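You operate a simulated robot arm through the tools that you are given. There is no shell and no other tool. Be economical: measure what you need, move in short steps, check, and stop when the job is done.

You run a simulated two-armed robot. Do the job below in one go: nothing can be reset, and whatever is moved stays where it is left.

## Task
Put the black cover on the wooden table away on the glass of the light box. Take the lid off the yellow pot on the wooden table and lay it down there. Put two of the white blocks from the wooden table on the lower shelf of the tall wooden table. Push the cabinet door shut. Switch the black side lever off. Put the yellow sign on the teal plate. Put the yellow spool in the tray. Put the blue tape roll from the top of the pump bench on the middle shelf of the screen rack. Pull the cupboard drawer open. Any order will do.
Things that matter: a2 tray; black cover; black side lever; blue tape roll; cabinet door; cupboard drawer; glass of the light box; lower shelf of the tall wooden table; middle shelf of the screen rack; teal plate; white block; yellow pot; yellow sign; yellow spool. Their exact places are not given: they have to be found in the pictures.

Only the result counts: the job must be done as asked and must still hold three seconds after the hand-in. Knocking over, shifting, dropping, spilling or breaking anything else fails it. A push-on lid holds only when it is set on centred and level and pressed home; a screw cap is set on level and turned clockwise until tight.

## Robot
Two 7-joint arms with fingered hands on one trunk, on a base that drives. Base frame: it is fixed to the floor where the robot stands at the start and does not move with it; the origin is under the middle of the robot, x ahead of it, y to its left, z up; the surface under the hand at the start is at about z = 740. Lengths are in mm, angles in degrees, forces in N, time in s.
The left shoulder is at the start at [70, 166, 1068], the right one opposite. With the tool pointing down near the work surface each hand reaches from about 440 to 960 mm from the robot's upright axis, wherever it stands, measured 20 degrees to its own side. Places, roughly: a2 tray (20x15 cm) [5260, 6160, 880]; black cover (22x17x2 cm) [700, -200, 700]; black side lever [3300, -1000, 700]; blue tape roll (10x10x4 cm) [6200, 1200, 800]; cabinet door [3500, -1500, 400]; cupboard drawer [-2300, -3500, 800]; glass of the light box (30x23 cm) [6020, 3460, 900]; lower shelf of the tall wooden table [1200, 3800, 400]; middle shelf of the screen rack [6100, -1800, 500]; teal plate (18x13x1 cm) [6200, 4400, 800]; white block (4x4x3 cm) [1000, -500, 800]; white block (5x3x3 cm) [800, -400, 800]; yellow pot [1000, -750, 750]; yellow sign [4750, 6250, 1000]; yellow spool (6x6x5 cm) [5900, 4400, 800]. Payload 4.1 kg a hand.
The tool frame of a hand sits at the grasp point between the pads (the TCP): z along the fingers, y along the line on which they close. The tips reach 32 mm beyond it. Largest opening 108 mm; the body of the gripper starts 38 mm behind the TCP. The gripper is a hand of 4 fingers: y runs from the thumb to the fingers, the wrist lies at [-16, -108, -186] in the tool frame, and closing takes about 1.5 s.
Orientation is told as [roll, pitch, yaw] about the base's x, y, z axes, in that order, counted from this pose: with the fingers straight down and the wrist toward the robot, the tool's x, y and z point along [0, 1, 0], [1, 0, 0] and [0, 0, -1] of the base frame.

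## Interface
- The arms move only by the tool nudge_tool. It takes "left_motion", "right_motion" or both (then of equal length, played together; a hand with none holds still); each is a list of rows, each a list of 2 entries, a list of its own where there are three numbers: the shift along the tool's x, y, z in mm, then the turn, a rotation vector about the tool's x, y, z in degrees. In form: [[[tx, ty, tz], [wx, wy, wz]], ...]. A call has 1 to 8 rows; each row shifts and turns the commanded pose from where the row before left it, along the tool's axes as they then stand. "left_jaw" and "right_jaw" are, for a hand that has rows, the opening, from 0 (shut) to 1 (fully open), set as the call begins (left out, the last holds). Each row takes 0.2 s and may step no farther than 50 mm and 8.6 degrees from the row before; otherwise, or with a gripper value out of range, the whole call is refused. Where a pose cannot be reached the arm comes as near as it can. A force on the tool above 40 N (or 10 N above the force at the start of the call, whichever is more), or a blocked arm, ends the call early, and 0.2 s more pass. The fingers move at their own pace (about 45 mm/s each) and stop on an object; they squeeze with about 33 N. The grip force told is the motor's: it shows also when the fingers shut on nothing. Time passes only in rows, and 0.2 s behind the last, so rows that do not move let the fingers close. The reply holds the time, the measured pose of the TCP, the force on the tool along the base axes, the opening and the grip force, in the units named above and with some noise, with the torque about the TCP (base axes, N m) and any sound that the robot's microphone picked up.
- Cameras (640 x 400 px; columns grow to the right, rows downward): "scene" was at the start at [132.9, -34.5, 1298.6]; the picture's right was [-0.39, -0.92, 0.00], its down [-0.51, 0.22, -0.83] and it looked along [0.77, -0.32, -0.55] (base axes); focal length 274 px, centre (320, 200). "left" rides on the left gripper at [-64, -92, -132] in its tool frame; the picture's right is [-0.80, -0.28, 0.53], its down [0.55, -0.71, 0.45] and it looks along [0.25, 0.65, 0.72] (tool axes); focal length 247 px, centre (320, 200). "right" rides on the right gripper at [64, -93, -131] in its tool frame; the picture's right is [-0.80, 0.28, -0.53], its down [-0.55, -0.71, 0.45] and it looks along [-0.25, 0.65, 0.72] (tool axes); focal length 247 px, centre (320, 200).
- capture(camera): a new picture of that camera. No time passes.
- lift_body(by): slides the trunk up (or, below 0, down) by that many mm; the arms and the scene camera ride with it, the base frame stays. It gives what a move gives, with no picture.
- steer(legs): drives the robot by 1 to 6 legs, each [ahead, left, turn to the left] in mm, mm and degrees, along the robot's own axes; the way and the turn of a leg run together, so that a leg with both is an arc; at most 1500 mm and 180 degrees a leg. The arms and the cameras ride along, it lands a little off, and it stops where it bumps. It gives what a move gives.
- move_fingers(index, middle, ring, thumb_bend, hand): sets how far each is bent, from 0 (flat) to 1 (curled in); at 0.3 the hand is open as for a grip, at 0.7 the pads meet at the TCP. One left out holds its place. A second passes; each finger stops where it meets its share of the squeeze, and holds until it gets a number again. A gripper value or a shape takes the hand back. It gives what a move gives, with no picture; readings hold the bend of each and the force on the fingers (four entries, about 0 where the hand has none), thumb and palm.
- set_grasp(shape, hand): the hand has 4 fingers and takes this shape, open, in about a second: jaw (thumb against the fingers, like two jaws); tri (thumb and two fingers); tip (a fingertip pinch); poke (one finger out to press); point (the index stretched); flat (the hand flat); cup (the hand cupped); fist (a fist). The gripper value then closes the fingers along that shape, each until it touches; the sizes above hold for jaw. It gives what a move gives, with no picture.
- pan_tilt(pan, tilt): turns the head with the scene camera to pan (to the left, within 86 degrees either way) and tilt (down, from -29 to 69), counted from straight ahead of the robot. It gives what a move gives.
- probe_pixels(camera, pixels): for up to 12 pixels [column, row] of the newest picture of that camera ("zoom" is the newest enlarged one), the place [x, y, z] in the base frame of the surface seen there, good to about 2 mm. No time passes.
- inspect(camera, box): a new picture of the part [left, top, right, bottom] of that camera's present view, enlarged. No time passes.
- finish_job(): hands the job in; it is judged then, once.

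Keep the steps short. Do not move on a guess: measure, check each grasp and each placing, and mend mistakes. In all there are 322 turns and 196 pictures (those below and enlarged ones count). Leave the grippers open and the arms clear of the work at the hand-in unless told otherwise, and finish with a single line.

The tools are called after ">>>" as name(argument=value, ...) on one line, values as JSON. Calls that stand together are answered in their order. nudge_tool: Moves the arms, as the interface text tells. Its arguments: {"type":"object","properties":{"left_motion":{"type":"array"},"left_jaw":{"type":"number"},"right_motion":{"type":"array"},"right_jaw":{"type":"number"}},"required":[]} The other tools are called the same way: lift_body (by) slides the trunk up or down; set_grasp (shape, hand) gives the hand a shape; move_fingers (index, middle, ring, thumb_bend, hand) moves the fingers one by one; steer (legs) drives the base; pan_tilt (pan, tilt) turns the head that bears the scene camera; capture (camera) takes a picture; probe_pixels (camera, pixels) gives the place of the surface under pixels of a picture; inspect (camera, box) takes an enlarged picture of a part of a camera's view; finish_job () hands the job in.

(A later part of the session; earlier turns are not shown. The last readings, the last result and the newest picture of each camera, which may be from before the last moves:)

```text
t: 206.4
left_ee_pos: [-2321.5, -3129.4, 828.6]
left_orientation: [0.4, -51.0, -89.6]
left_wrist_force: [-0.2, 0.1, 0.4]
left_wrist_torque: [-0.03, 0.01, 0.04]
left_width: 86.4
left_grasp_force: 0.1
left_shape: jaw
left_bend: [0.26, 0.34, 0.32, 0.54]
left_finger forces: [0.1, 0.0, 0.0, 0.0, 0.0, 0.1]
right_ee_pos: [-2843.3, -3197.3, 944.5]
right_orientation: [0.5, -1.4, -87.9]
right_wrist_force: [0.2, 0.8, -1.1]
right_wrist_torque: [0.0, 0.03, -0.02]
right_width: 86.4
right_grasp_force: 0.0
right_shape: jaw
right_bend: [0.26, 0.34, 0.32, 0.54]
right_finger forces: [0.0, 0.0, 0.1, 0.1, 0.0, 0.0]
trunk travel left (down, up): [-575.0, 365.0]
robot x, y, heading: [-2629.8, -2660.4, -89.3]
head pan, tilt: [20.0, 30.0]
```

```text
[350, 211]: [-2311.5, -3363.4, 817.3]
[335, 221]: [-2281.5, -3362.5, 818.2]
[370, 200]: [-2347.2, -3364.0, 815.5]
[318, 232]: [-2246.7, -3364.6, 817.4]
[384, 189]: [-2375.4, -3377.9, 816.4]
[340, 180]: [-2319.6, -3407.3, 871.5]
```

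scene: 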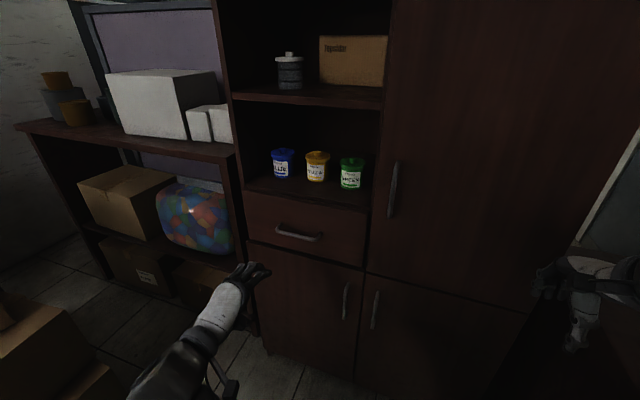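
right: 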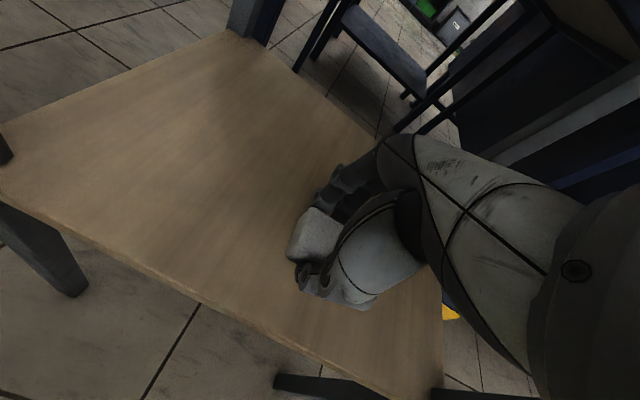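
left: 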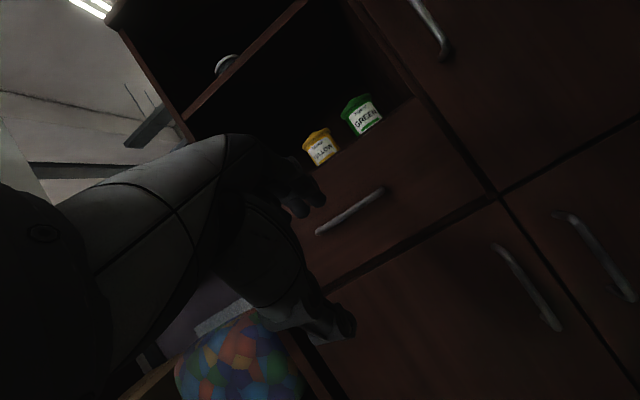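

I approach along -y, stopping ~38 mm short to check.

>>> nudge_tool(left_motion=[[[1, 23.1, 30.4], [0, 0, 0]], [[1, 23.1, 30.4], [0, 0, 0]], [[1, 23.1, 30.4], [0, 0, 0]], [[1, 23.1, 30.4], [0, 0, 0]], [[1, 23.1, 30.4], [0, 0, 0]], [[0, 0, 0], [0, 0, 0]]], left_jaw=0.65)

>>> inspect(camera="scene", box=[220, 180, 380, 300])

>>> capture(camera="left")

```text
t: 207.8
left_ee_pos: [-2312.8, -3321.1, 825.5]
left_orientation: [0.4, -51.0, -89.6]
left_wrist_force: [-0.2, 0.6, 0.2]
left_wrist_torque: [0.02, 0.02, 0.01]
left_width: 70.4
left_grasp_force: 0.1
left_shape: jaw
left_bend: [0.27, 0.39, 0.36, 0.64]
left_finger forces: [0.0, 0.0, 0.0, 0.0, 0.0, 0.0]
right_ee_pos: [-2843.2, -3196.1, 945.4]
right_orientation: [0.6, -1.7, -87.9]
right_wrist_force: [-0.6, 0.3, 0.2]
right_wrist_torque: [0.01, -0.02, 0.02]
right_width: 86.0
right_grasp_force: 0.0
right_shape: jaw
right_bend: [0.26, 0.34, 0.32, 0.54]
right_finger forces: [0.0, 0.1, 0.0, 0.0, 0.0, 0.0]
trunk travel left (down, up): [-575.0, 365.0]
robot x, y, heading: [-2630.5, -2664.5, -89.3]
head pan, tilt: [20.0, 30.0]
```

```text
3.33 times, centred on (300, 240) of scene
```

zoom: 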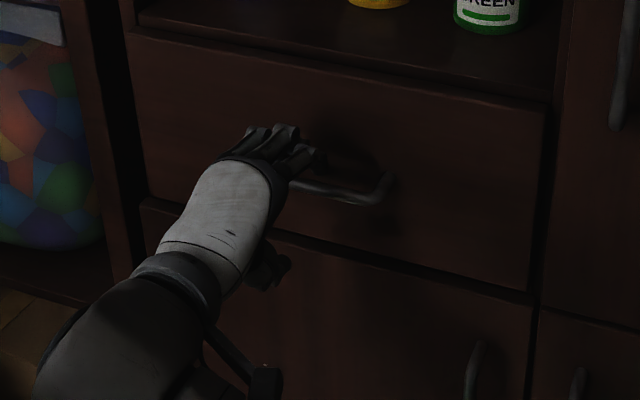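

```text
130 pictures are left
```

left: 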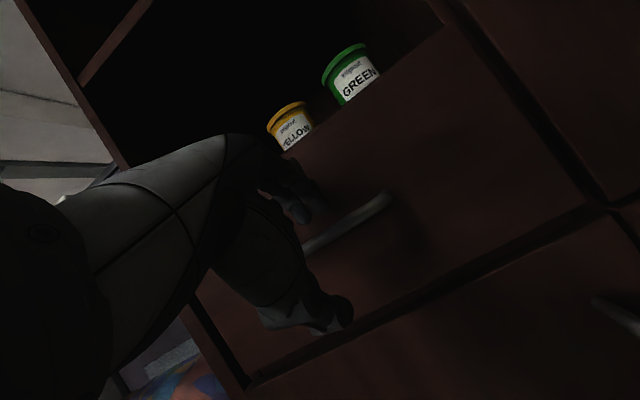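

The bar lies between fingers and thumb. I advance 35 mm and close.

>>> nudge_tool(left_motion=[[[0, 10, 14], [0, 0, 0]], [[0, 10, 15], [0, 0, 0]], [[0, 0, 0], [0, 0, 0]]])

>>> nudge_tool(left_motion=[[[0, 0, 0], [0, 0, 0]], [[0, 0, 0], [0, 0, 0]], [[0, 0, 0], [0, 0, 0]], [[0, 0, 0], [0, 0, 0]], [[0, 0, 0], [0, 0, 0]], [[0, 0, 0], [0, 0, 0]], [[0, 0, 0], [0, 0, 0]]], left_jaw=0)

>>> capture(camera="left")

```text
t: 208.6
left_ee_pos: [-2310.3, -3353.6, 824.6]
left_orientation: [0.3, -50.9, -89.6]
left_wrist_force: [-0.3, 4.5, 0.7]
left_wrist_torque: [-0.16, 0.04, -0.02]
left_width: 69.1
left_grasp_force: 0.0
left_shape: jaw
left_bend: [0.28, 0.39, 0.36, 0.64]
left_finger forces: [3.5, 0.7, 0.0, 0.0, 0.0, 0.1]
right_ee_pos: [-2843.0, -3194.8, 943.7]
right_orientation: [0.6, -1.7, -87.9]
right_wrist_force: [-0.3, 0.1, 0.1]
right_wrist_torque: [0.03, -0.03, 0.01]
right_width: 86.5
right_grasp_force: 0.0
right_shape: jaw
right_bend: [0.26, 0.34, 0.32, 0.54]
right_finger forces: [0.0, 0.0, 0.0, 0.0, 0.0, 0.1]
trunk travel left (down, up): [-575.0, 365.0]
robot x, y, heading: [-2631.9, -2664.5, -89.3]
head pan, tilt: [20.0, 30.0]
```

```text
t: 210.2
left_ee_pos: [-2308.9, -3354.9, 819.9]
left_orientation: [0.3, -50.6, -89.4]
left_wrist_force: [-1.0, 13.1, -19.8]
left_wrist_torque: [0.35, -0.13, -0.24]
left_width: 0.0
left_grasp_force: 32.7
left_shape: jaw
left_bend: [0.76, 0.7, 0.59, 0.49]
left_finger forces: [5.2, 10.8, 3.3, 0.0, 40.7, 0.1]
right_ee_pos: [-2842.2, -3198.5, 943.4]
right_orientation: [0.5, -1.5, -87.9]
right_wrist_force: [-0.5, -0.1, -0.3]
right_wrist_torque: [-0.04, 0.01, -0.01]
right_width: 86.1
right_grasp_force: 0.0
right_shape: jaw
right_bend: [0.26, 0.34, 0.32, 0.54]
right_finger forces: [0.1, 0.1, 0.0, 0.0, 0.1, 0.1]
trunk travel left (down, up): [-575.0, 365.0]
robot x, y, heading: [-2628.6, -2665.3, -89.5]
head pan, tilt: [20.0, 30.0]
```

```text
129 pictures are left
```

left: 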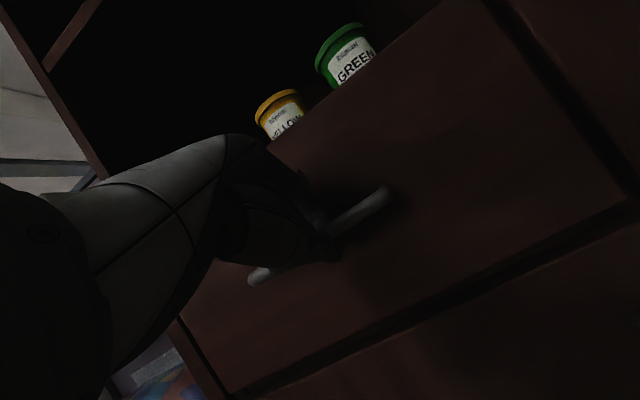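

The bar is held. I pull back (+y) with the arm 100 mm.

>>> nudge_tool(left_motion=[[[0, -9, -12], [0, 0, 0]], [[0, -16, -19.5], [0, 0, 0]], [[0, -16, -19.5], [0, 0, 0]], [[0, -16, -19.5], [0, 0, 0]], [[0, -16, -19.5], [0, 0, 0]]])

>>> capture(camera="scene")

```text
t: 211.4
left_ee_pos: [-2311.3, -3238.1, 819.0]
left_orientation: [0.3, -50.7, -89.2]
left_wrist_force: [25.3, 1.0, -18.5]
left_wrist_torque: [0.3, -0.31, 0.22]
left_width: 0.0
left_grasp_force: 32.7
left_shape: jaw
left_bend: [0.76, 0.7, 0.6, 0.49]
left_finger forces: [6.1, 12.4, 3.9, 0.0, 34.9, 0.0]
right_ee_pos: [-2837.8, -3197.8, 945.3]
right_orientation: [0.5, -1.4, -87.9]
right_wrist_force: [0.3, -0.1, -0.4]
right_wrist_torque: [-0.01, 0.03, 0.0]
right_width: 86.3
right_grasp_force: 0.0
right_shape: jaw
right_bend: [0.26, 0.34, 0.32, 0.54]
right_finger forces: [0.0, 0.1, 0.0, 0.0, 0.0, 0.0]
trunk travel left (down, up): [-575.0, 365.0]
robot x, y, heading: [-2628.2, -2662.7, -89.1]
head pan, tilt: [20.0, 30.0]
```

```text
128 pictures are left
```

scene: 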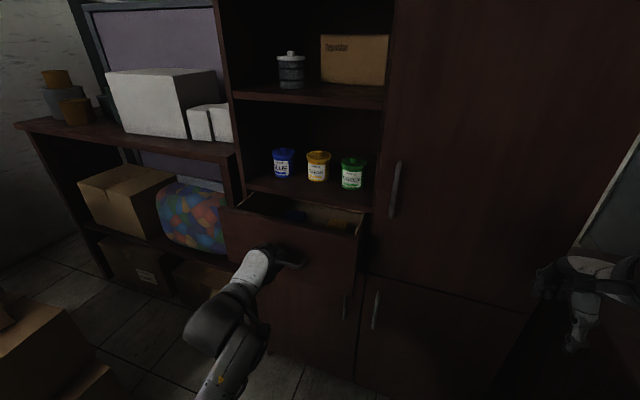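

The drawer slides out. I pull another ~100 mm, easing sideways by 4 mm.

>>> nudge_tool(left_motion=[[[4, -16, -19.5], [0, 0, 0]], [[0, -16, -19.5], [0, 0, 0]], [[0, -16, -19.5], [0, 0, 0]], [[0, -16, -19.5], [0, 0, 0]], [[0, 0, 0], [0, 0, 0]]])

>>> capture(camera="scene")

```text
t: 212.6
left_ee_pos: [-2312.0, -3137.6, 817.6]
left_orientation: [0.2, -50.8, -89.4]
left_wrist_force: [16.7, -0.6, -13.3]
left_wrist_torque: [0.18, -0.26, 0.03]
left_width: 0.1
left_grasp_force: 33.2
left_shape: jaw
left_bend: [0.76, 0.7, 0.6, 0.49]
left_finger forces: [6.6, 12.3, 4.4, 0.0, 32.3, 0.1]
right_ee_pos: [-2840.0, -3196.9, 944.6]
right_orientation: [0.4, -1.4, -87.9]
right_wrist_force: [-0.1, -1.2, -0.2]
right_wrist_torque: [-0.03, -0.01, 0.05]
right_width: 86.5
right_grasp_force: 0.1
right_shape: jaw
right_bend: [0.26, 0.34, 0.32, 0.54]
right_finger forces: [0.1, 0.0, 0.0, 0.0, 0.0, 0.0]
trunk travel left (down, up): [-575.0, 365.0]
robot x, y, heading: [-2628.1, -2662.9, -89.1]
head pan, tilt: [20.0, 30.0]
```

```text
127 pictures are left
```

scene: 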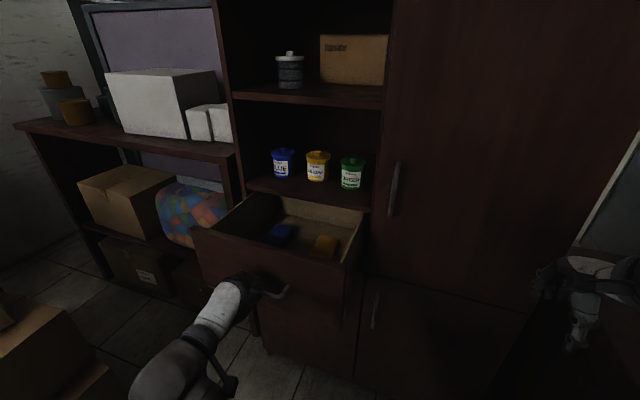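

About 217 mm open. I pull some more to approach its full extent.

>>> nudge_tool(left_motion=[[[3, -16, -19.5], [0, 0, 0]], [[0, -16, -19.5], [0, 0, 0]], [[0, -16, -19.5], [0, 0, 0]], [[0, -16, -19.5], [0, 0, 0]]])

```text
t: 213.5
left_ee_pos: [-2310.5, -3060.5, 814.6]
left_orientation: [0.1, -50.5, -89.6]
left_wrist_force: [2.2, -25.3, -10.1]
left_wrist_torque: [0.14, -0.19, -0.26]
left_width: 0.1
left_grasp_force: 32.7
left_shape: jaw
left_bend: [0.75, 0.68, 0.54, 0.5]
left_finger forces: [11.5, 17.9, 6.5, 0.1, 28.2, 0.0]
right_ee_pos: [-2843.8, -3199.7, 943.3]
right_orientation: [0.7, -1.3, -88.1]
right_wrist_force: [0.6, 0.0, 1.0]
right_wrist_torque: [0.01, -0.03, -0.03]
right_width: 86.1
right_grasp_force: 0.0
right_shape: jaw
right_bend: [0.26, 0.34, 0.32, 0.54]
right_finger forces: [0.0, 0.0, 0.0, 0.1, 0.1, 0.1]
trunk travel left (down, up): [-575.0, 365.0]
robot x, y, heading: [-2630.8, -2662.2, -89.3]
head pan, tilt: [20.0, 30.0]
stopped in row 4 (left hand): the force on the tool passed its limit at 53 N (the readings are from after the stop); the commanded pose is now the measured one
```

The drawer hit its end stop (~295 mm). I open the hand and withdraw along +y.

>>> nudge_tool(left_motion=[[[0, 1.5, 2], [0, 0, 0]], [[0, 0, 0], [0, 0, 0]], [[0, 0, 0], [0, 0, 0]], [[0, 0, 0], [0, 0, 0]], [[0, 0, 0], [0, 0, 0]], [[0, 0, 0], [0, 0, 0]], [[0, 0, 0], [0, 0, 0]]], left_jaw=0.8)

>>> nudge_tool(left_motion=[[[0, -16, -19.5], [0, 0, 0]], [[0, -16, -19.5], [0, 0, 0]], [[0, -16, -19.5], [0, 0, 0]], [[0, -16, -19.5], [0, 0, 0]]])

>>> capture(camera="scene")

```text
t: 215.1
left_ee_pos: [-2309.6, -3058.9, 817.1]
left_orientation: [0.2, -50.8, -89.5]
left_wrist_force: [0.5, 0.9, 0.3]
left_wrist_torque: [-0.04, 0.01, 0.02]
left_width: 86.3
left_grasp_force: 0.0
left_shape: jaw
left_bend: [0.26, 0.35, 0.32, 0.54]
left_finger forces: [1.2, 0.0, 0.1, 0.0, 0.1, 0.0]
right_ee_pos: [-2845.2, -3197.1, 944.3]
right_orientation: [0.7, -1.6, -88.0]
right_wrist_force: [0.7, 0.6, 0.8]
right_wrist_torque: [-0.05, -0.03, -0.04]
right_width: 86.2
right_grasp_force: 0.1
right_shape: jaw
right_bend: [0.26, 0.34, 0.32, 0.54]
right_finger forces: [0.0, 0.0, 0.1, 0.0, 0.0, 0.1]
trunk travel left (down, up): [-575.0, 365.0]
robot x, y, heading: [-2631.6, -2661.7, -89.4]
head pan, tilt: [20.0, 30.0]
```

```text
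t: 216.1
left_ee_pos: [-2312.2, -2956.4, 818.9]
left_orientation: [0.3, -50.7, -89.5]
left_wrist_force: [0.1, -0.6, 0.2]
left_wrist_torque: [0.01, -0.01, -0.01]
left_width: 86.4
left_grasp_force: 0.0
left_shape: jaw
left_bend: [0.26, 0.35, 0.32, 0.54]
left_finger forces: [0.0, 0.0, 0.0, 0.0, 0.0, 0.0]
right_ee_pos: [-2845.4, -3196.2, 943.6]
right_orientation: [0.6, -1.6, -88.1]
right_wrist_force: [-1.1, -0.1, -0.7]
right_wrist_torque: [-0.01, 0.02, 0.0]
right_width: 86.2
right_grasp_force: 0.0
right_shape: jaw
right_bend: [0.26, 0.34, 0.32, 0.54]
right_finger forces: [0.0, 0.0, 0.0, 0.0, 0.1, 0.0]
trunk travel left (down, up): [-575.0, 365.0]
robot x, y, heading: [-2633.3, -2663.9, -89.4]
head pan, tilt: [20.0, 30.0]
```

```text
126 pictures are left
```

scene: 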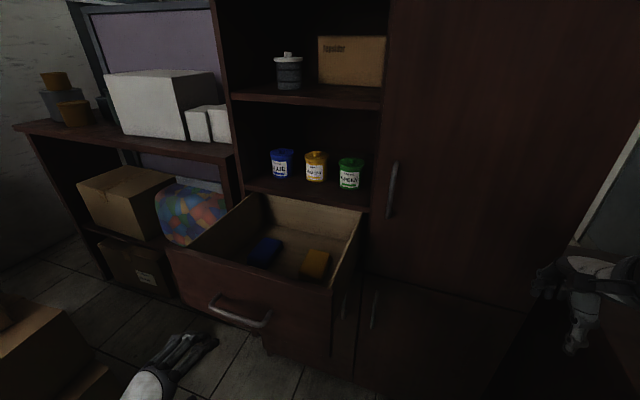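

Drawer is fully open. I back away, then restore the left hand to a down pose with hands well forward for a narrow travel pose.

>>> steer(legs=[[-400, -30, 0]])

>>> nudge_tool(left_motion=[[[-20, 0, 0], [8.5, 0, 0]], [[-20, 0, 0], [8.5, 0, 0]], [[-20, 0, 0], [8.5, 0, 0]], [[-20, 0, 0], [8.5, 0, 0]], [[-20, 20, -30], [8.5, 0, 0]], [[-20, 20, -35], [8.3, 0, 0]], [[0, 30, -35], [0, 0, 0]], [[0, 30, -35], [0, 0, 0]]], right_motion=[[[20, 0, 0], [0, 0, 0]], [[20, 0, 0], [0, 0, 0]], [[20, 0, 0], [0, 0, 0]], [[20, 0, 0], [0, 0, 0]], [[0, 20, 0], [0, 0, 0]], [[0, 20, 0], [0, 0, 0]], [[0, 20, 0], [0, 0, 0]], [[0, 20, 0], [0, 0, 0]]])

>>> capture(camera="scene")

```text
t: 218.6
left_ee_pos: [-2345.3, -2551.9, 818.2]
left_orientation: [0.3, -50.9, -88.8]
left_wrist_force: [0.2, -0.1, 0.7]
left_wrist_torque: [-0.02, 0.02, 0.0]
left_width: 86.4
left_grasp_force: 0.1
left_shape: jaw
left_bend: [0.26, 0.35, 0.32, 0.54]
left_finger forces: [0.0, 0.0, 0.0, 0.0, 0.0, 0.0]
right_ee_pos: [-2875.1, -2797.1, 944.3]
right_orientation: [0.6, -1.5, -87.4]
right_wrist_force: [0.2, 0.6, 0.1]
right_wrist_torque: [-0.04, -0.01, 0.02]
right_width: 86.2
right_grasp_force: 0.1
right_shape: jaw
right_bend: [0.26, 0.34, 0.32, 0.54]
right_finger forces: [0.0, 0.1, 0.0, 0.1, 0.0, 0.0]
trunk travel left (down, up): [-575.0, 365.0]
robot x, y, heading: [-2668.5, -2262.5, -88.5]
head pan, tilt: [20.0, 30.0]
```

```text
t: 220.4
left_ee_pos: [-2256.9, -2509.9, 817.1]
left_orientation: [-0.6, -16.2, -89.3]
left_wrist_force: [0.6, -1.7, -0.5]
left_wrist_torque: [0.05, -0.04, -0.01]
left_width: 86.4
left_grasp_force: 0.2
left_shape: jaw
left_bend: [0.26, 0.34, 0.32, 0.54]
left_finger forces: [0.0, 0.1, 0.0, 0.1, 0.0, 0.0]
left hand out of reach, approached as far as the arm can: row 1, 2, 3, 4, 5, 6, 7, 8
right_ee_pos: [-2794.2, -2877.4, 944.0]
right_orientation: [0.6, -1.3, -87.3]
right_wrist_force: [-1.0, -1.4, -0.1]
right_wrist_torque: [0.05, -0.03, -0.01]
right_width: 86.4
right_grasp_force: 0.0
right_shape: jaw
right_bend: [0.26, 0.34, 0.32, 0.54]
right_finger forces: [0.0, 0.0, 0.0, 0.1, 0.0, 0.0]
trunk travel left (down, up): [-575.0, 365.0]
robot x, y, heading: [-2668.1, -2265.6, -88.5]
head pan, tilt: [20.0, 30.0]
```

```text
125 pictures are left
```

scene: 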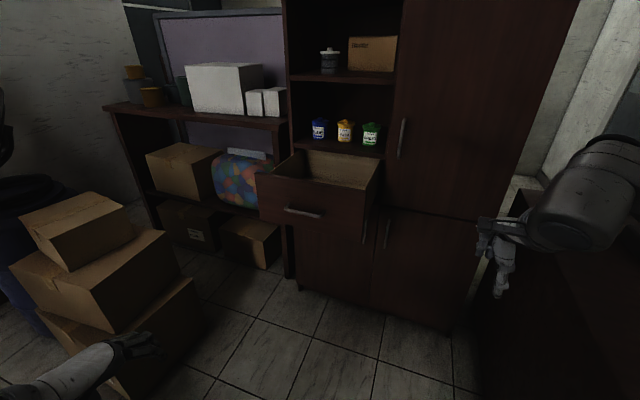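

The left hand was asked too close to the body. I send it forward where it is reachable.

>>> nudge_tool(left_motion=[[[0, 45, 0], [0, 0, 0]], [[0, 45, 0], [0, 0, 0]], [[0, 45, 0], [0, 0, 0]], [[0, 45, 0], [0, 0, 0]], [[0, 30, 0], [0, 0, 0]], [[0, 0, 0], [0, 0, 0]], [[0, 0, 0], [0, 0, 0]]])

>>> capture(camera="scene")

```text
t: 222.0
left_ee_pos: [-2252.9, -2705.6, 874.2]
left_orientation: [-0.5, -16.2, -89.4]
left_wrist_force: [-0.2, -0.4, 0.3]
left_wrist_torque: [0.02, -0.01, 0.03]
left_width: 86.5
left_grasp_force: 0.0
left_shape: jaw
left_bend: [0.26, 0.34, 0.32, 0.54]
left_finger forces: [0.0, 0.1, 0.0, 0.0, 0.0, 0.1]
right_ee_pos: [-2793.0, -2873.3, 945.8]
right_orientation: [0.6, -1.6, -87.2]
right_wrist_force: [0.0, -0.7, -0.1]
right_wrist_torque: [-0.01, 0.0, -0.01]
right_width: 86.4
right_grasp_force: 0.0
right_shape: jaw
right_bend: [0.26, 0.34, 0.32, 0.54]
right_finger forces: [0.0, 0.0, 0.0, 0.0, 0.0, 0.1]
trunk travel left (down, up): [-575.0, 365.0]
robot x, y, heading: [-2667.7, -2264.2, -88.9]
head pan, tilt: [20.0, 30.0]
```

```text
124 pictures are left
```

scene: 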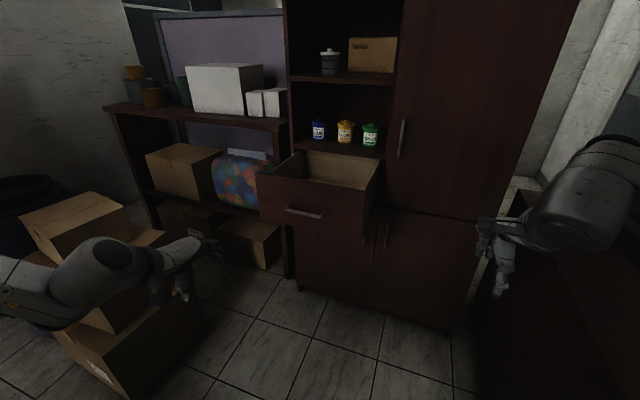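

>>> nudge_tool(left_motion=[[[-30, 20, 0], [8, 0, 0]], [[-30, 20, -10], [8, 0, 0]], [[-40, 20, -20], [0, 0, 0]], [[-40, 20, -20], [0, 0, 0]], [[-40, 20, -20], [0, 0, 0]], [[-10, 20, 0], [0, 0, 0]]])

>>> steer(legs=[[-830, 0, -1.2], [-830, 0, 0]])

```text
t: 223.4
left_ee_pos: [-2435.7, -2823.8, 952.4]
left_orientation: [-0.5, -0.1, -89.3]
left_wrist_force: [-0.5, -1.3, -0.5]
left_wrist_torque: [-0.02, 0.02, 0.01]
left_width: 86.5
left_grasp_force: 0.0
left_shape: jaw
left_bend: [0.26, 0.34, 0.32, 0.54]
left_finger forces: [0.0, 0.0, 0.1, 0.1, 0.1, 0.0]
right_ee_pos: [-2792.3, -2874.7, 946.7]
right_orientation: [0.5, -1.5, -87.3]
right_wrist_force: [-0.1, 0.0, 0.4]
right_wrist_torque: [-0.01, 0.04, -0.01]
right_width: 86.5
right_grasp_force: 0.1
right_shape: jaw
right_bend: [0.26, 0.34, 0.32, 0.54]
right_finger forces: [0.1, 0.0, 0.1, 0.1, 0.1, 0.0]
trunk travel left (down, up): [-575.0, 365.0]
robot x, y, heading: [-2668.5, -2262.9, -88.3]
head pan, tilt: [20.0, 30.0]
```

```text
t: 231.9
left_ee_pos: [-2457.9, -1155.5, 954.5]
left_orientation: [-0.5, -0.2, -90.5]
left_wrist_force: [-0.3, 0.5, 1.9]
left_wrist_torque: [-0.03, -0.01, -0.04]
left_width: 86.2
left_grasp_force: 0.1
left_shape: jaw
left_bend: [0.26, 0.34, 0.32, 0.54]
left_finger forces: [0.0, 0.0, 0.0, 0.0, 0.0, 0.0]
right_ee_pos: [-2813.8, -1198.7, 946.5]
right_orientation: [0.6, -1.6, -88.4]
right_wrist_force: [0.0, 0.0, 0.0]
right_wrist_torque: [0.01, -0.02, -0.03]
right_width: 86.3
right_grasp_force: 0.1
right_shape: jaw
right_bend: [0.26, 0.34, 0.32, 0.54]
right_finger forces: [0.0, 0.0, 0.1, 0.1, 0.0, 0.0]
trunk travel left (down, up): [-575.0, 365.0]
robot x, y, heading: [-2678.2, -590.7, -89.7]
head pan, tilt: [20.0, 30.0]
```

Back in the corridor. I turn to face +x and drive to the front of the wooden table.

>>> steer(legs=[[0, 0, 88.5], [1270, 0, 0], [1270, 0, 0]])

```text
t: 248.2
left_ee_pos: [485.9, -506.7, 953.1]
left_orientation: [-0.4, -0.3, -3.6]
left_wrist_force: [-0.7, 0.3, 0.0]
left_wrist_torque: [-0.01, -0.02, 0.0]
left_width: 86.5
left_grasp_force: 0.0
left_shape: jaw
left_bend: [0.26, 0.34, 0.32, 0.54]
left_finger forces: [0.1, 0.0, 0.0, 0.1, 0.0, 0.0]
right_ee_pos: [510.9, -864.1, 945.9]
right_orientation: [0.6, -1.5, -1.4]
right_wrist_force: [0.0, 0.2, 0.2]
right_wrist_torque: [-0.02, -0.04, 0.02]
right_width: 85.9
right_grasp_force: 0.0
right_shape: jaw
right_bend: [0.26, 0.34, 0.32, 0.54]
right_finger forces: [0.1, 0.0, 0.0, 0.0, 0.0, 0.0]
trunk travel left (down, up): [-575.0, 365.0]
robot x, y, heading: [-89.0, -700.8, -3.0]
head pan, tilt: [20.0, 30.0]
```

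>>> steer(legs=[[0, 690, 3], [85, 0, 0]])

>>> pan_tilt(pan=-10, tilt=38)

>>> capture(camera="scene")

```text
t: 252.7
left_ee_pos: [572.3, 215.7, 953.2]
left_orientation: [-0.3, -0.2, -0.2]
left_wrist_force: [-0.4, 0.5, 0.8]
left_wrist_torque: [0.01, 0.02, 0.0]
left_width: 86.4
left_grasp_force: 0.1
left_shape: jaw
left_bend: [0.26, 0.34, 0.32, 0.54]
left_finger forces: [0.0, 0.0, 0.1, 0.1, 0.0, 0.0]
right_ee_pos: [618.0, -141.7, 945.5]
right_orientation: [0.6, -1.5, 1.9]
right_wrist_force: [-0.5, -1.1, 0.0]
right_wrist_torque: [0.03, 0.02, 0.02]
right_width: 86.2
right_grasp_force: 0.0
right_shape: jaw
right_bend: [0.26, 0.34, 0.32, 0.54]
right_finger forces: [0.0, 0.0, 0.0, 0.0, 0.0, 0.1]
trunk travel left (down, up): [-575.0, 365.0]
robot x, y, heading: [11.0, -7.7, 0.9]
head pan, tilt: [20.0, 30.0]
```

```text
t: 253.7
left_ee_pos: [570.8, 217.2, 954.2]
left_orientation: [-0.4, -0.2, -0.2]
left_wrist_force: [-0.1, -0.5, -0.6]
left_wrist_torque: [0.03, -0.01, -0.01]
left_width: 86.5
left_grasp_force: 0.1
left_shape: jaw
left_bend: [0.26, 0.34, 0.32, 0.54]
left_finger forces: [0.0, 0.0, 0.0, 0.0, 0.0, 0.1]
right_ee_pos: [615.9, -140.8, 945.8]
right_orientation: [0.6, -1.4, 1.9]
right_wrist_force: [0.2, -0.5, 0.5]
right_wrist_torque: [0.01, 0.0, 0.0]
right_width: 86.2
right_grasp_force: 0.1
right_shape: jaw
right_bend: [0.26, 0.34, 0.32, 0.54]
right_finger forces: [0.0, 0.1, 0.0, 0.0, 0.1, 0.0]
trunk travel left (down, up): [-575.0, 365.0]
robot x, y, heading: [12.0, -9.8, 0.4]
head pan, tilt: [-10.0, 38.0]
```

```text
123 pictures are left
```

scene: 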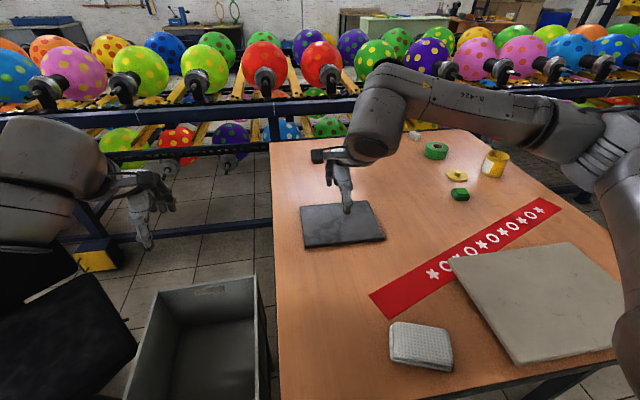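

I measure the cover, the table's left edge and the bin beside it.

>>> probe_pixels(camera="scene", pixels=[[301, 207], [372, 201], [385, 239], [306, 248], [345, 222], [272, 220], [276, 300], [253, 277], [256, 300], [160, 293], [255, 390], [320, 247]])

>>> inspect(camera="scene", box=[260, 180, 420, 280])

```text
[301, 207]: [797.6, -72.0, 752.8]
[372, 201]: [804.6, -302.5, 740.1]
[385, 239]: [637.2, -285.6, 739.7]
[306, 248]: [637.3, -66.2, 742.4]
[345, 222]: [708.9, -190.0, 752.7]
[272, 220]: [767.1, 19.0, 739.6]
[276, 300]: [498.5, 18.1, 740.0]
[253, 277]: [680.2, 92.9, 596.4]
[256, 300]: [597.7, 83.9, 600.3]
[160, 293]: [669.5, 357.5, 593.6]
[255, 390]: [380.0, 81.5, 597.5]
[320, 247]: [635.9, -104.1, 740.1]
```

```text
4.00 times, centred on (340, 230) of scene
```

zoom: 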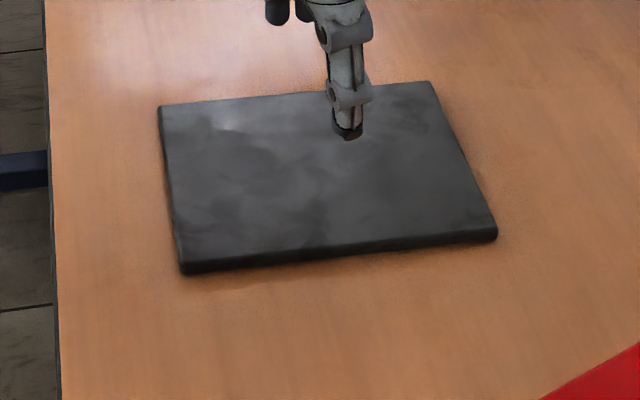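

Cover spans x 638–798, y -66…-288, top z 752. The bin's rim is at z 597 beside the table. Plan: with the right hand's closed fingers push the cover's right edge ~160 mm in +y so that its left end overhangs, then grip that end with the left hand. Right hand goes to (718,-370).

>>> nudge_tool(right_motion=[[[-38, 17, 0], [0, 0, 0]], [[-38, 17, 0], [0, 0, 0]], [[-38, 17, 0], [0, 0, 0]], [[-38, 17, 0], [0, 0, 0]], [[-38, 17, 20], [0, 0, 0]], [[-38, 17, 40], [0, 0, 0]], [[-3, 0, 40], [0, 0, 0]], [[0, 0, 0], [0, 0, 0]]], right_jaw=0)

>>> capture(camera="right")

```text
refused: row 6 steps farther than a row can; nothing moved
```

```text
121 pictures are left
```

right: 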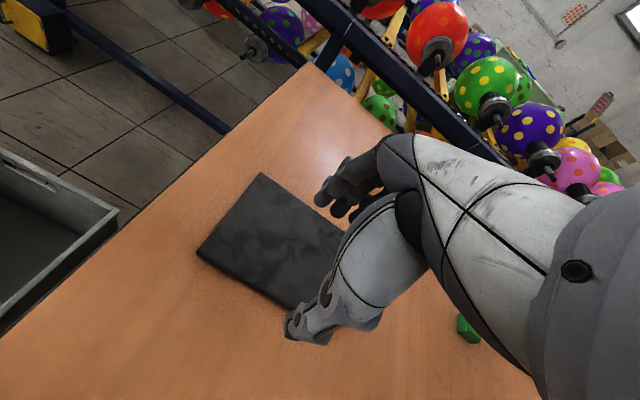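

>>> nudge_tool(right_motion=[[[-38, 17, 0], [0, 0, 0]], [[-38, 17, 0], [0, 0, 0]], [[-38, 17, 0], [0, 0, 0]], [[-38, 17, 0], [0, 0, 0]], [[-38, 17, 20], [0, 0, 0]], [[-38, 17, 20], [0, 0, 0]], [[-3, 0, 40], [0, 0, 0]], [[0, 0, 20], [0, 0, 0]]], right_jaw=0)

>>> capture(camera="right")

```text
t: 255.4
left_ee_pos: [571.8, 215.5, 953.0]
left_orientation: [-0.3, -0.3, -0.2]
left_wrist_force: [0.0, 1.3, -0.2]
left_wrist_torque: [-0.06, 0.01, -0.04]
left_width: 86.5
left_grasp_force: 0.0
left_shape: jaw
left_bend: [0.26, 0.34, 0.32, 0.54]
left_finger forces: [0.0, 0.0, 0.0, 0.1, 0.0, 0.0]
right_ee_pos: [729.1, -371.4, 847.4]
right_orientation: [0.7, -1.6, 2.0]
right_wrist_force: [-0.5, 0.2, -1.2]
right_wrist_torque: [-0.01, 0.0, 0.0]
right_width: 0.0
right_grasp_force: 33.2
right_shape: jaw
right_bend: [0.7, 0.7, 0.7, 0.49]
right_finger forces: [0.0, 0.1, 0.0, 0.0, 0.1, 0.1]
trunk travel left (down, up): [-575.0, 365.0]
robot x, y, heading: [11.2, -7.6, 0.4]
head pan, tilt: [-10.0, 38.0]
```

```text
120 pictures are left
```

right: 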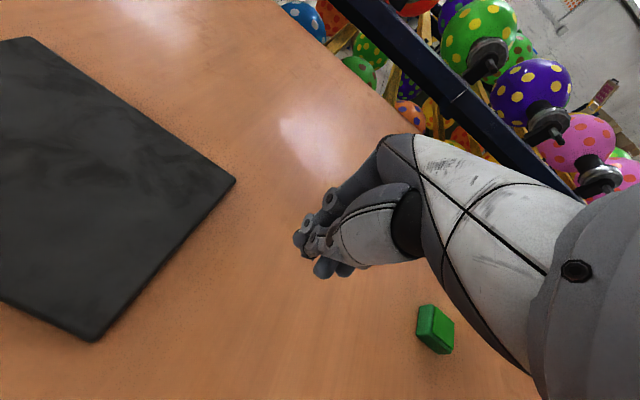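

I descend to tip height just above the table (TCP z≈776).

>>> nudge_tool(right_motion=[[[0, -11, 40], [0, 0, 0]], [[0, 0, 22], [0, 0, 0]], [[0, 0, 6], [0, 0, 0]], [[0, 0, 3], [0, 0, 0]]])

```text
t: 256.4
left_ee_pos: [572.3, 215.8, 953.2]
left_orientation: [-0.4, -0.2, -0.3]
left_wrist_force: [0.1, 0.1, -0.6]
left_wrist_torque: [-0.02, -0.02, -0.02]
left_width: 86.4
left_grasp_force: 0.1
left_shape: jaw
left_bend: [0.26, 0.34, 0.32, 0.54]
left_finger forces: [0.0, 0.1, 0.0, 0.0, 0.0, 0.0]
right_ee_pos: [721.3, -367.0, 775.1]
right_orientation: [0.6, -1.5, 1.9]
right_wrist_force: [-0.3, -1.1, 0.4]
right_wrist_torque: [-0.02, 0.03, 0.04]
right_width: 0.2
right_grasp_force: 32.9
right_shape: jaw
right_bend: [0.7, 0.7, 0.7, 0.49]
right_finger forces: [0.1, 0.0, 0.0, 0.0, 0.1, 0.0]
trunk travel left (down, up): [-575.0, 365.0]
robot x, y, heading: [11.0, -7.8, 0.4]
head pan, tilt: [-10.0, 38.0]
```

>>> capture(camera="right")

>>> probe_pixels(camera="right", pixels=[[300, 240], [318, 268], [310, 255], [296, 238], [220, 200], [200, 235], [280, 240]])

```text
119 pictures are left
```

right: 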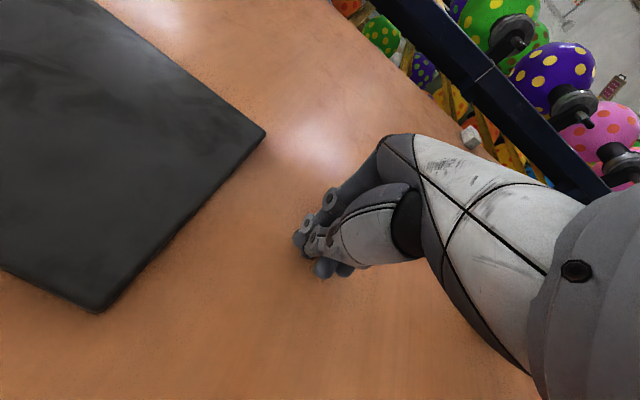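

```text
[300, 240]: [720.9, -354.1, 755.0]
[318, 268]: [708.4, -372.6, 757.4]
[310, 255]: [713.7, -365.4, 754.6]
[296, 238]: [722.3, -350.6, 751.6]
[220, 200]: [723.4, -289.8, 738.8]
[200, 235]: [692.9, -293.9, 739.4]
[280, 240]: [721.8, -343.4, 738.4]
```

Finger's leading side at y≈-346, cover edge at -290. I push +y in 25 mm steps, first 100 mm total.

>>> nudge_tool(right_motion=[[[25, 0, 0], [0, 0, 0]], [[20, 0, 0], [0, 0, 0]], [[15, 0, 0], [0, 0, 0]], [[15, 0, 0], [0, 0, 0]], [[15, 0, 0], [0, 0, 0]], [[15, 0, 0], [0, 0, 0]]])

>>> capture(camera="scene")

```text
t: 257.9
left_ee_pos: [571.9, 216.5, 953.9]
left_orientation: [-0.4, -0.2, -0.2]
left_wrist_force: [0.5, 0.1, -0.6]
left_wrist_torque: [-0.01, 0.01, 0.04]
left_width: 86.5
left_grasp_force: 0.0
left_shape: jaw
left_bend: [0.26, 0.34, 0.32, 0.54]
left_finger forces: [0.1, 0.0, 0.0, 0.0, 0.1, 0.0]
right_ee_pos: [715.5, -263.6, 777.4]
right_orientation: [0.5, -1.5, 1.9]
right_wrist_force: [-0.1, -0.7, -0.9]
right_wrist_torque: [-0.01, -0.01, 0.0]
right_width: 0.0
right_grasp_force: 33.1
right_shape: jaw
right_bend: [0.7, 0.7, 0.7, 0.49]
right_finger forces: [0.0, 0.0, 0.1, 0.1, 0.0, 0.0]
trunk travel left (down, up): [-575.0, 365.0]
robot x, y, heading: [6.6, -7.7, 0.4]
head pan, tilt: [-10.0, 38.0]
```

```text
118 pictures are left
```

scene: 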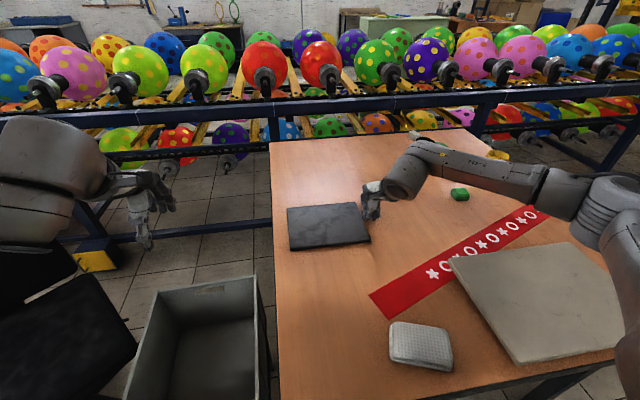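

It moves cleanly. I push another 75 mm, then look.

>>> nudge_tool(right_motion=[[[15, 0, 1], [0, 0, 0]], [[15, 0, 0], [0, 0, 0]], [[15, 0, 0], [0, 0, 0]], [[15, 0, 0], [0, 0, 0]], [[15, 0, 0], [0, 0, 0]], [[0, 0, 0], [0, 0, 0]]])

>>> capture(camera="scene")

```text
t: 259.2
left_ee_pos: [570.7, 215.7, 953.6]
left_orientation: [-0.4, -0.1, -0.2]
left_wrist_force: [-0.8, -0.4, 0.2]
left_wrist_torque: [-0.03, 0.02, 0.01]
left_width: 86.3
left_grasp_force: 0.1
left_shape: jaw
left_bend: [0.26, 0.34, 0.32, 0.54]
left_finger forces: [0.0, 0.0, 0.1, 0.0, 0.1, 0.0]
right_ee_pos: [713.1, -186.8, 776.9]
right_orientation: [0.6, -1.6, 1.9]
right_wrist_force: [0.0, 0.1, 0.0]
right_wrist_torque: [-0.01, 0.02, 0.0]
right_width: 0.1
right_grasp_force: 32.9
right_shape: jaw
right_bend: [0.7, 0.7, 0.7, 0.49]
right_finger forces: [0.0, 0.1, 0.0, 0.0, 0.1, 0.0]
trunk travel left (down, up): [-575.0, 365.0]
robot x, y, heading: [9.5, -7.0, 0.3]
head pan, tilt: [-10.0, 38.0]
```

```text
117 pictures are left
```

scene: 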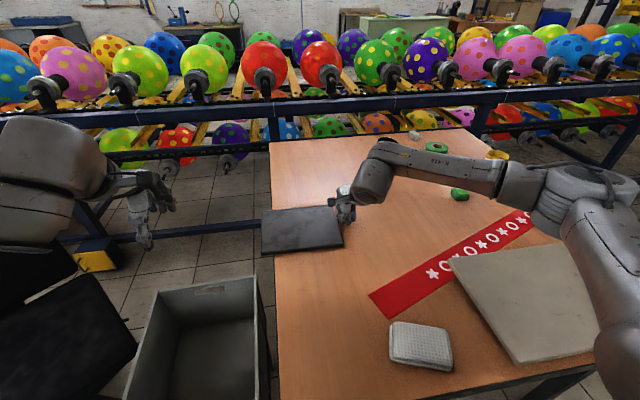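

>>> inspect(camera="scene", box=[240, 180, 380, 270])

>>> probe_pixels(camera="scene", pixels=[[263, 211], [333, 207], [341, 245], [263, 250], [262, 230], [300, 230], [272, 258]])

```text
4.44 times, centred on (310, 225) of scene
```

zoom: 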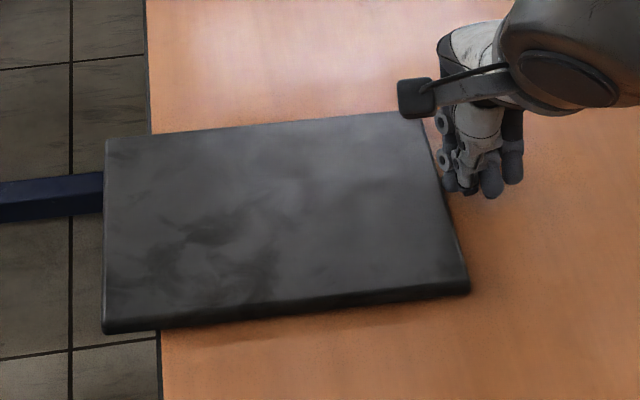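

```text
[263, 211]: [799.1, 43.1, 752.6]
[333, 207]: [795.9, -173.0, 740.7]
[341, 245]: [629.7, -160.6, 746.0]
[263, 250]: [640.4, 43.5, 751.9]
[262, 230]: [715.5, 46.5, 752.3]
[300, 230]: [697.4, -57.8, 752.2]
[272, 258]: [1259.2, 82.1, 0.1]
```

Left edge now y≈46 (27 mm overhang). I push 45 mm more.

>>> nudge_tool(right_motion=[[[15, 0, 0], [0, 0, 0]], [[15, 0, 0], [0, 0, 0]], [[15, 0, 0], [0, 0, 0]], [[0, 0, 0], [0, 0, 0]]])

>>> inspect(camera="scene", box=[220, 180, 380, 280])

>>> probe_pixels(camera="zoom", pixels=[[110, 190], [110, 140], [110, 250], [300, 190], [400, 200]])

```text
t: 260.2
left_ee_pos: [571.0, 215.5, 954.3]
left_orientation: [-0.4, -0.2, -0.1]
left_wrist_force: [-0.3, -0.2, -0.8]
left_wrist_torque: [-0.02, -0.01, -0.01]
left_width: 86.4
left_grasp_force: 0.1
left_shape: jaw
left_bend: [0.26, 0.34, 0.32, 0.54]
left_finger forces: [0.0, 0.0, 0.0, 0.0, 0.1, 0.1]
right_ee_pos: [713.2, -142.8, 777.4]
right_orientation: [0.6, -1.5, 2.0]
right_wrist_force: [-0.2, 0.1, 0.1]
right_wrist_torque: [0.0, 0.02, -0.01]
right_width: 0.0
right_grasp_force: 33.4
right_shape: jaw
right_bend: [0.7, 0.7, 0.7, 0.49]
right_finger forces: [0.0, 0.0, 0.0, 0.1, 0.1, 0.1]
trunk travel left (down, up): [-575.0, 365.0]
robot x, y, heading: [7.7, -9.2, 0.6]
head pan, tilt: [-10.0, 38.0]
```

```text
4.00 times, centred on (300, 230) of scene
```

zoom: 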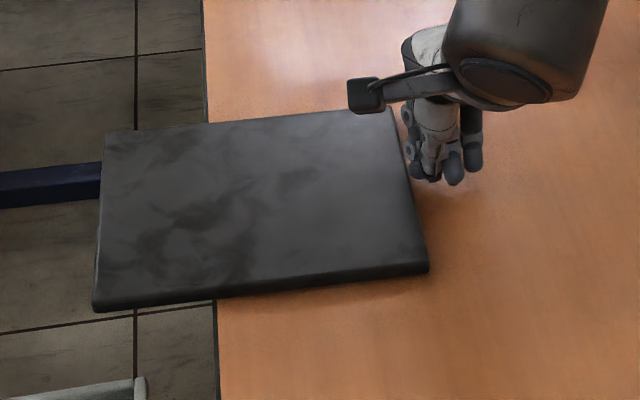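

```text
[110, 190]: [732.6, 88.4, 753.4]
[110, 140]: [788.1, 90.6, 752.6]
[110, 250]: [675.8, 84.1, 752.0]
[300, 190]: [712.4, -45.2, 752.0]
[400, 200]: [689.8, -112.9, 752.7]
```

The cover now overhangs ~72 mm (left edge y≈92). I turn the left hand in place so it points to -y with thumb on top and fingers below: 120° about tool axis (1,-1,-1), in 14 rows.

>>> nudge_tool(left_motion=[[[0, 0, 0], [4.95, -4.95, -4.95]], [[0, 0, 0], [4.95, -4.95, -4.95]], [[0, 0, 0], [4.95, -4.95, -4.95]], [[0, 0, 0], [4.95, -4.95, -4.95]], [[0, 0, 0], [4.95, -4.95, -4.95]], [[0, 0, 0], [4.95, -4.95, -4.95]], [[0, 0, 0], [4.95, -4.95, -4.95]]], left_jaw=0.6)

>>> nudge_tool(left_motion=[[[0, 0, 0], [4.95, -4.95, -4.95]], [[0, 0, 0], [4.95, -4.95, -4.95]], [[0, 0, 0], [4.95, -4.95, -4.95]], [[0, 0, 0], [4.95, -4.95, -4.95]], [[0, 0, 0], [4.95, -4.95, -4.95]], [[0, 0, 0], [4.95, -4.95, -4.95]], [[0, 0, 0], [4.95, -4.95, -4.95]]])

>>> capture(camera="scene")

```text
t: 261.9
left_ee_pos: [570.9, 217.2, 953.1]
left_orientation: [-27.3, 41.9, 25.9]
left_wrist_force: [-0.6, 0.3, -0.4]
left_wrist_torque: [-0.02, -0.04, 0.0]
left_width: 65.2
left_grasp_force: 0.0
left_shape: jaw
left_bend: [0.28, 0.41, 0.38, 0.66]
left_finger forces: [0.1, 0.0, 0.1, 0.1, 0.0, 0.1]
right_ee_pos: [713.5, -143.8, 777.5]
right_orientation: [0.6, -1.4, 1.9]
right_wrist_force: [0.4, -0.4, -0.6]
right_wrist_torque: [0.01, 0.03, -0.01]
right_width: 0.0
right_grasp_force: 33.2
right_shape: jaw
right_bend: [0.7, 0.7, 0.7, 0.49]
right_finger forces: [0.1, 0.1, 0.0, 0.0, 0.0, 0.1]
trunk travel left (down, up): [-575.0, 365.0]
robot x, y, heading: [7.1, -8.5, 0.7]
head pan, tilt: [-10.0, 38.0]
```

```text
t: 263.4
left_ee_pos: [521.3, 207.7, 995.8]
left_orientation: [-22.0, 88.5, 68.5]
left_wrist_force: [0.1, -0.1, -0.3]
left_wrist_torque: [-0.02, 0.0, 0.01]
left_width: 65.1
left_grasp_force: 0.1
left_shape: jaw
left_bend: [0.28, 0.41, 0.38, 0.66]
left_finger forces: [0.0, 0.0, 0.1, 0.1, 0.0, 0.0]
left hand out of reach, approached as far as the arm can: row 6, 7
right_ee_pos: [711.4, -143.0, 778.1]
right_orientation: [0.6, -1.6, 1.8]
right_wrist_force: [-0.3, 0.5, 0.7]
right_wrist_torque: [-0.04, -0.01, 0.0]
right_width: 0.4
right_grasp_force: 33.3
right_shape: jaw
right_bend: [0.7, 0.7, 0.7, 0.49]
right_finger forces: [0.1, 0.0, 0.0, 0.0, 0.0, 0.0]
trunk travel left (down, up): [-575.0, 365.0]
robot x, y, heading: [9.7, -8.8, 0.6]
head pan, tilt: [-10.0, 38.0]
```

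```text
114 pictures are left
```

scene: 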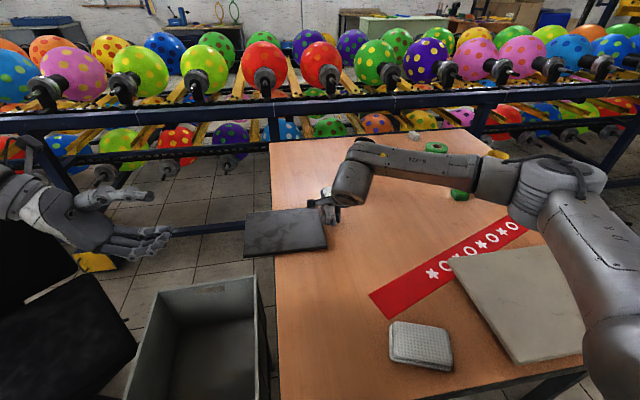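

The hand now points to -y, thumb on top. I move it to x≈718, z≈750 while still left of the cover.

>>> nudge_tool(left_motion=[[[-28, 35, 0], [0, 0, 0]], [[-28, 35, 0], [0, 0, 0]], [[-28, 35, 0], [0, 0, 0]], [[-28, 35, 0], [0, 0, 0]], [[-28, 35, 0], [0, 0, 0]], [[-28, 35, 0], [0, 0, 0]], [[-28, 35, 0], [0, 0, 0]]], left_jaw=0.65)

>>> capture(camera="scene")

>>> capture(camera="left")

```text
t: 265.1
left_ee_pos: [496.8, 175.8, 958.4]
left_orientation: [-20.8, 88.4, 69.7]
left_wrist_force: [-0.6, -0.9, 0.4]
left_wrist_torque: [-0.02, -0.01, 0.02]
left_width: 69.7
left_grasp_force: 0.2
left_shape: jaw
left_bend: [0.27, 0.39, 0.37, 0.64]
left_finger forces: [0.1, 0.1, 0.0, 0.1, 0.1, 0.0]
left hand out of reach, approached as far as the arm can: row 1, 2, 3, 4, 5, 6, 7
right_ee_pos: [713.2, -144.6, 778.0]
right_orientation: [0.6, -1.6, 1.9]
right_wrist_force: [-0.5, 0.0, -0.2]
right_wrist_torque: [0.02, 0.03, 0.0]
right_width: 0.0
right_grasp_force: 33.1
right_shape: jaw
right_bend: [0.7, 0.7, 0.7, 0.49]
right_finger forces: [0.0, 0.1, 0.0, 0.0, 0.0, 0.0]
trunk travel left (down, up): [-575.0, 365.0]
robot x, y, heading: [10.7, -7.6, 0.6]
head pan, tilt: [-10.0, 38.0]
```

```text
113 pictures are left
```

scene: 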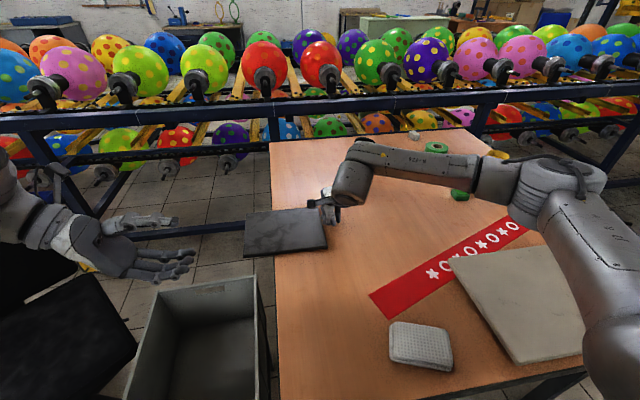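

```text
112 pictures are left
```

left: 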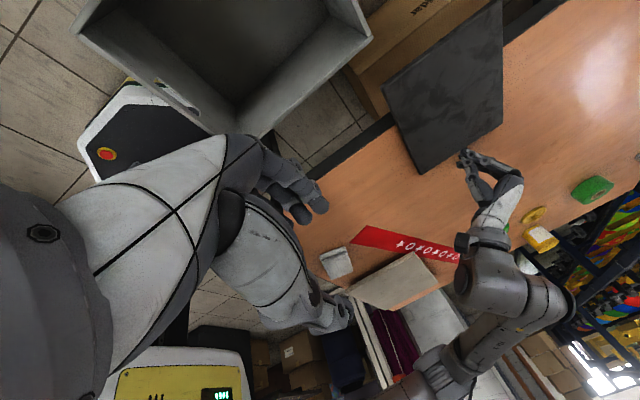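

That orientation with the target is beyond the wrist. Better: turn the robot to about -30° standing near (50,300), with the hand pointing about -50°. First I swing the left hand about its y axis by -69° and lift the right hand away.

>>> nudge_tool(left_motion=[[[0, 0, 0], [0, -8.6, 0]], [[0, 0, 0], [0, -8.6, 0]], [[0, 0, 0], [0, -8.6, 0]], [[0, 0, 0], [0, -8.6, 0]], [[0, 0, 0], [0, -8.6, 0]], [[0, 0, 0], [0, -8.6, 0]], [[0, 0, 0], [0, -8.6, 0]], [[0, 0, 0], [0, -8.6, 0]]], right_motion=[[[-15, 0, 0], [0, 0, 0]], [[-15, 0, -20], [0, 0, 0]], [[0, 0, -45], [0, 0, 0]], [[0, 0, -45], [0, 0, 0]], [[0, 0, -45], [0, 0, 0]], [[-20, -20, -30], [0, 0, 0]], [[-30, -30, 0], [0, 0, 0]], [[-30, -30, 0], [0, 0, 0]]])

>>> capture(camera="scene")

```text
t: 266.9
left_ee_pos: [517.8, 316.4, 937.8]
left_orientation: [140.6, 88.5, -61.7]
left_wrist_force: [-0.2, 0.8, 0.2]
left_wrist_torque: [0.01, 0.04, -0.03]
left_width: 69.9
left_grasp_force: 0.0
left_shape: jaw
left_bend: [0.27, 0.39, 0.36, 0.64]
left_finger forces: [0.0, 0.0, 0.1, 0.0, 0.1, 0.1]
left hand out of reach, approached as far as the arm can: row 5, 6, 7, 8
right_ee_pos: [631.7, -256.2, 961.4]
right_orientation: [0.5, -1.7, 2.0]
right_wrist_force: [0.3, -1.3, 0.5]
right_wrist_torque: [0.0, -0.02, 0.02]
right_width: 0.1
right_grasp_force: 32.5
right_shape: jaw
right_bend: [0.7, 0.7, 0.7, 0.49]
right_finger forces: [0.0, 0.1, 0.1, 0.1, 0.1, 0.1]
trunk travel left (down, up): [-575.0, 365.0]
robot x, y, heading: [11.4, -9.3, 0.6]
head pan, tilt: [-10.0, 38.0]
```

```text
111 pictures are left
```

scene: 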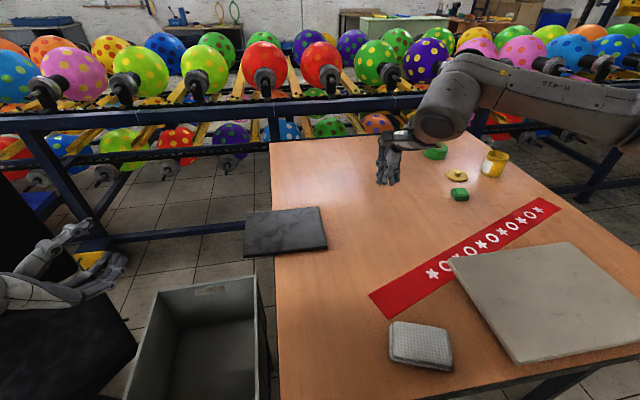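

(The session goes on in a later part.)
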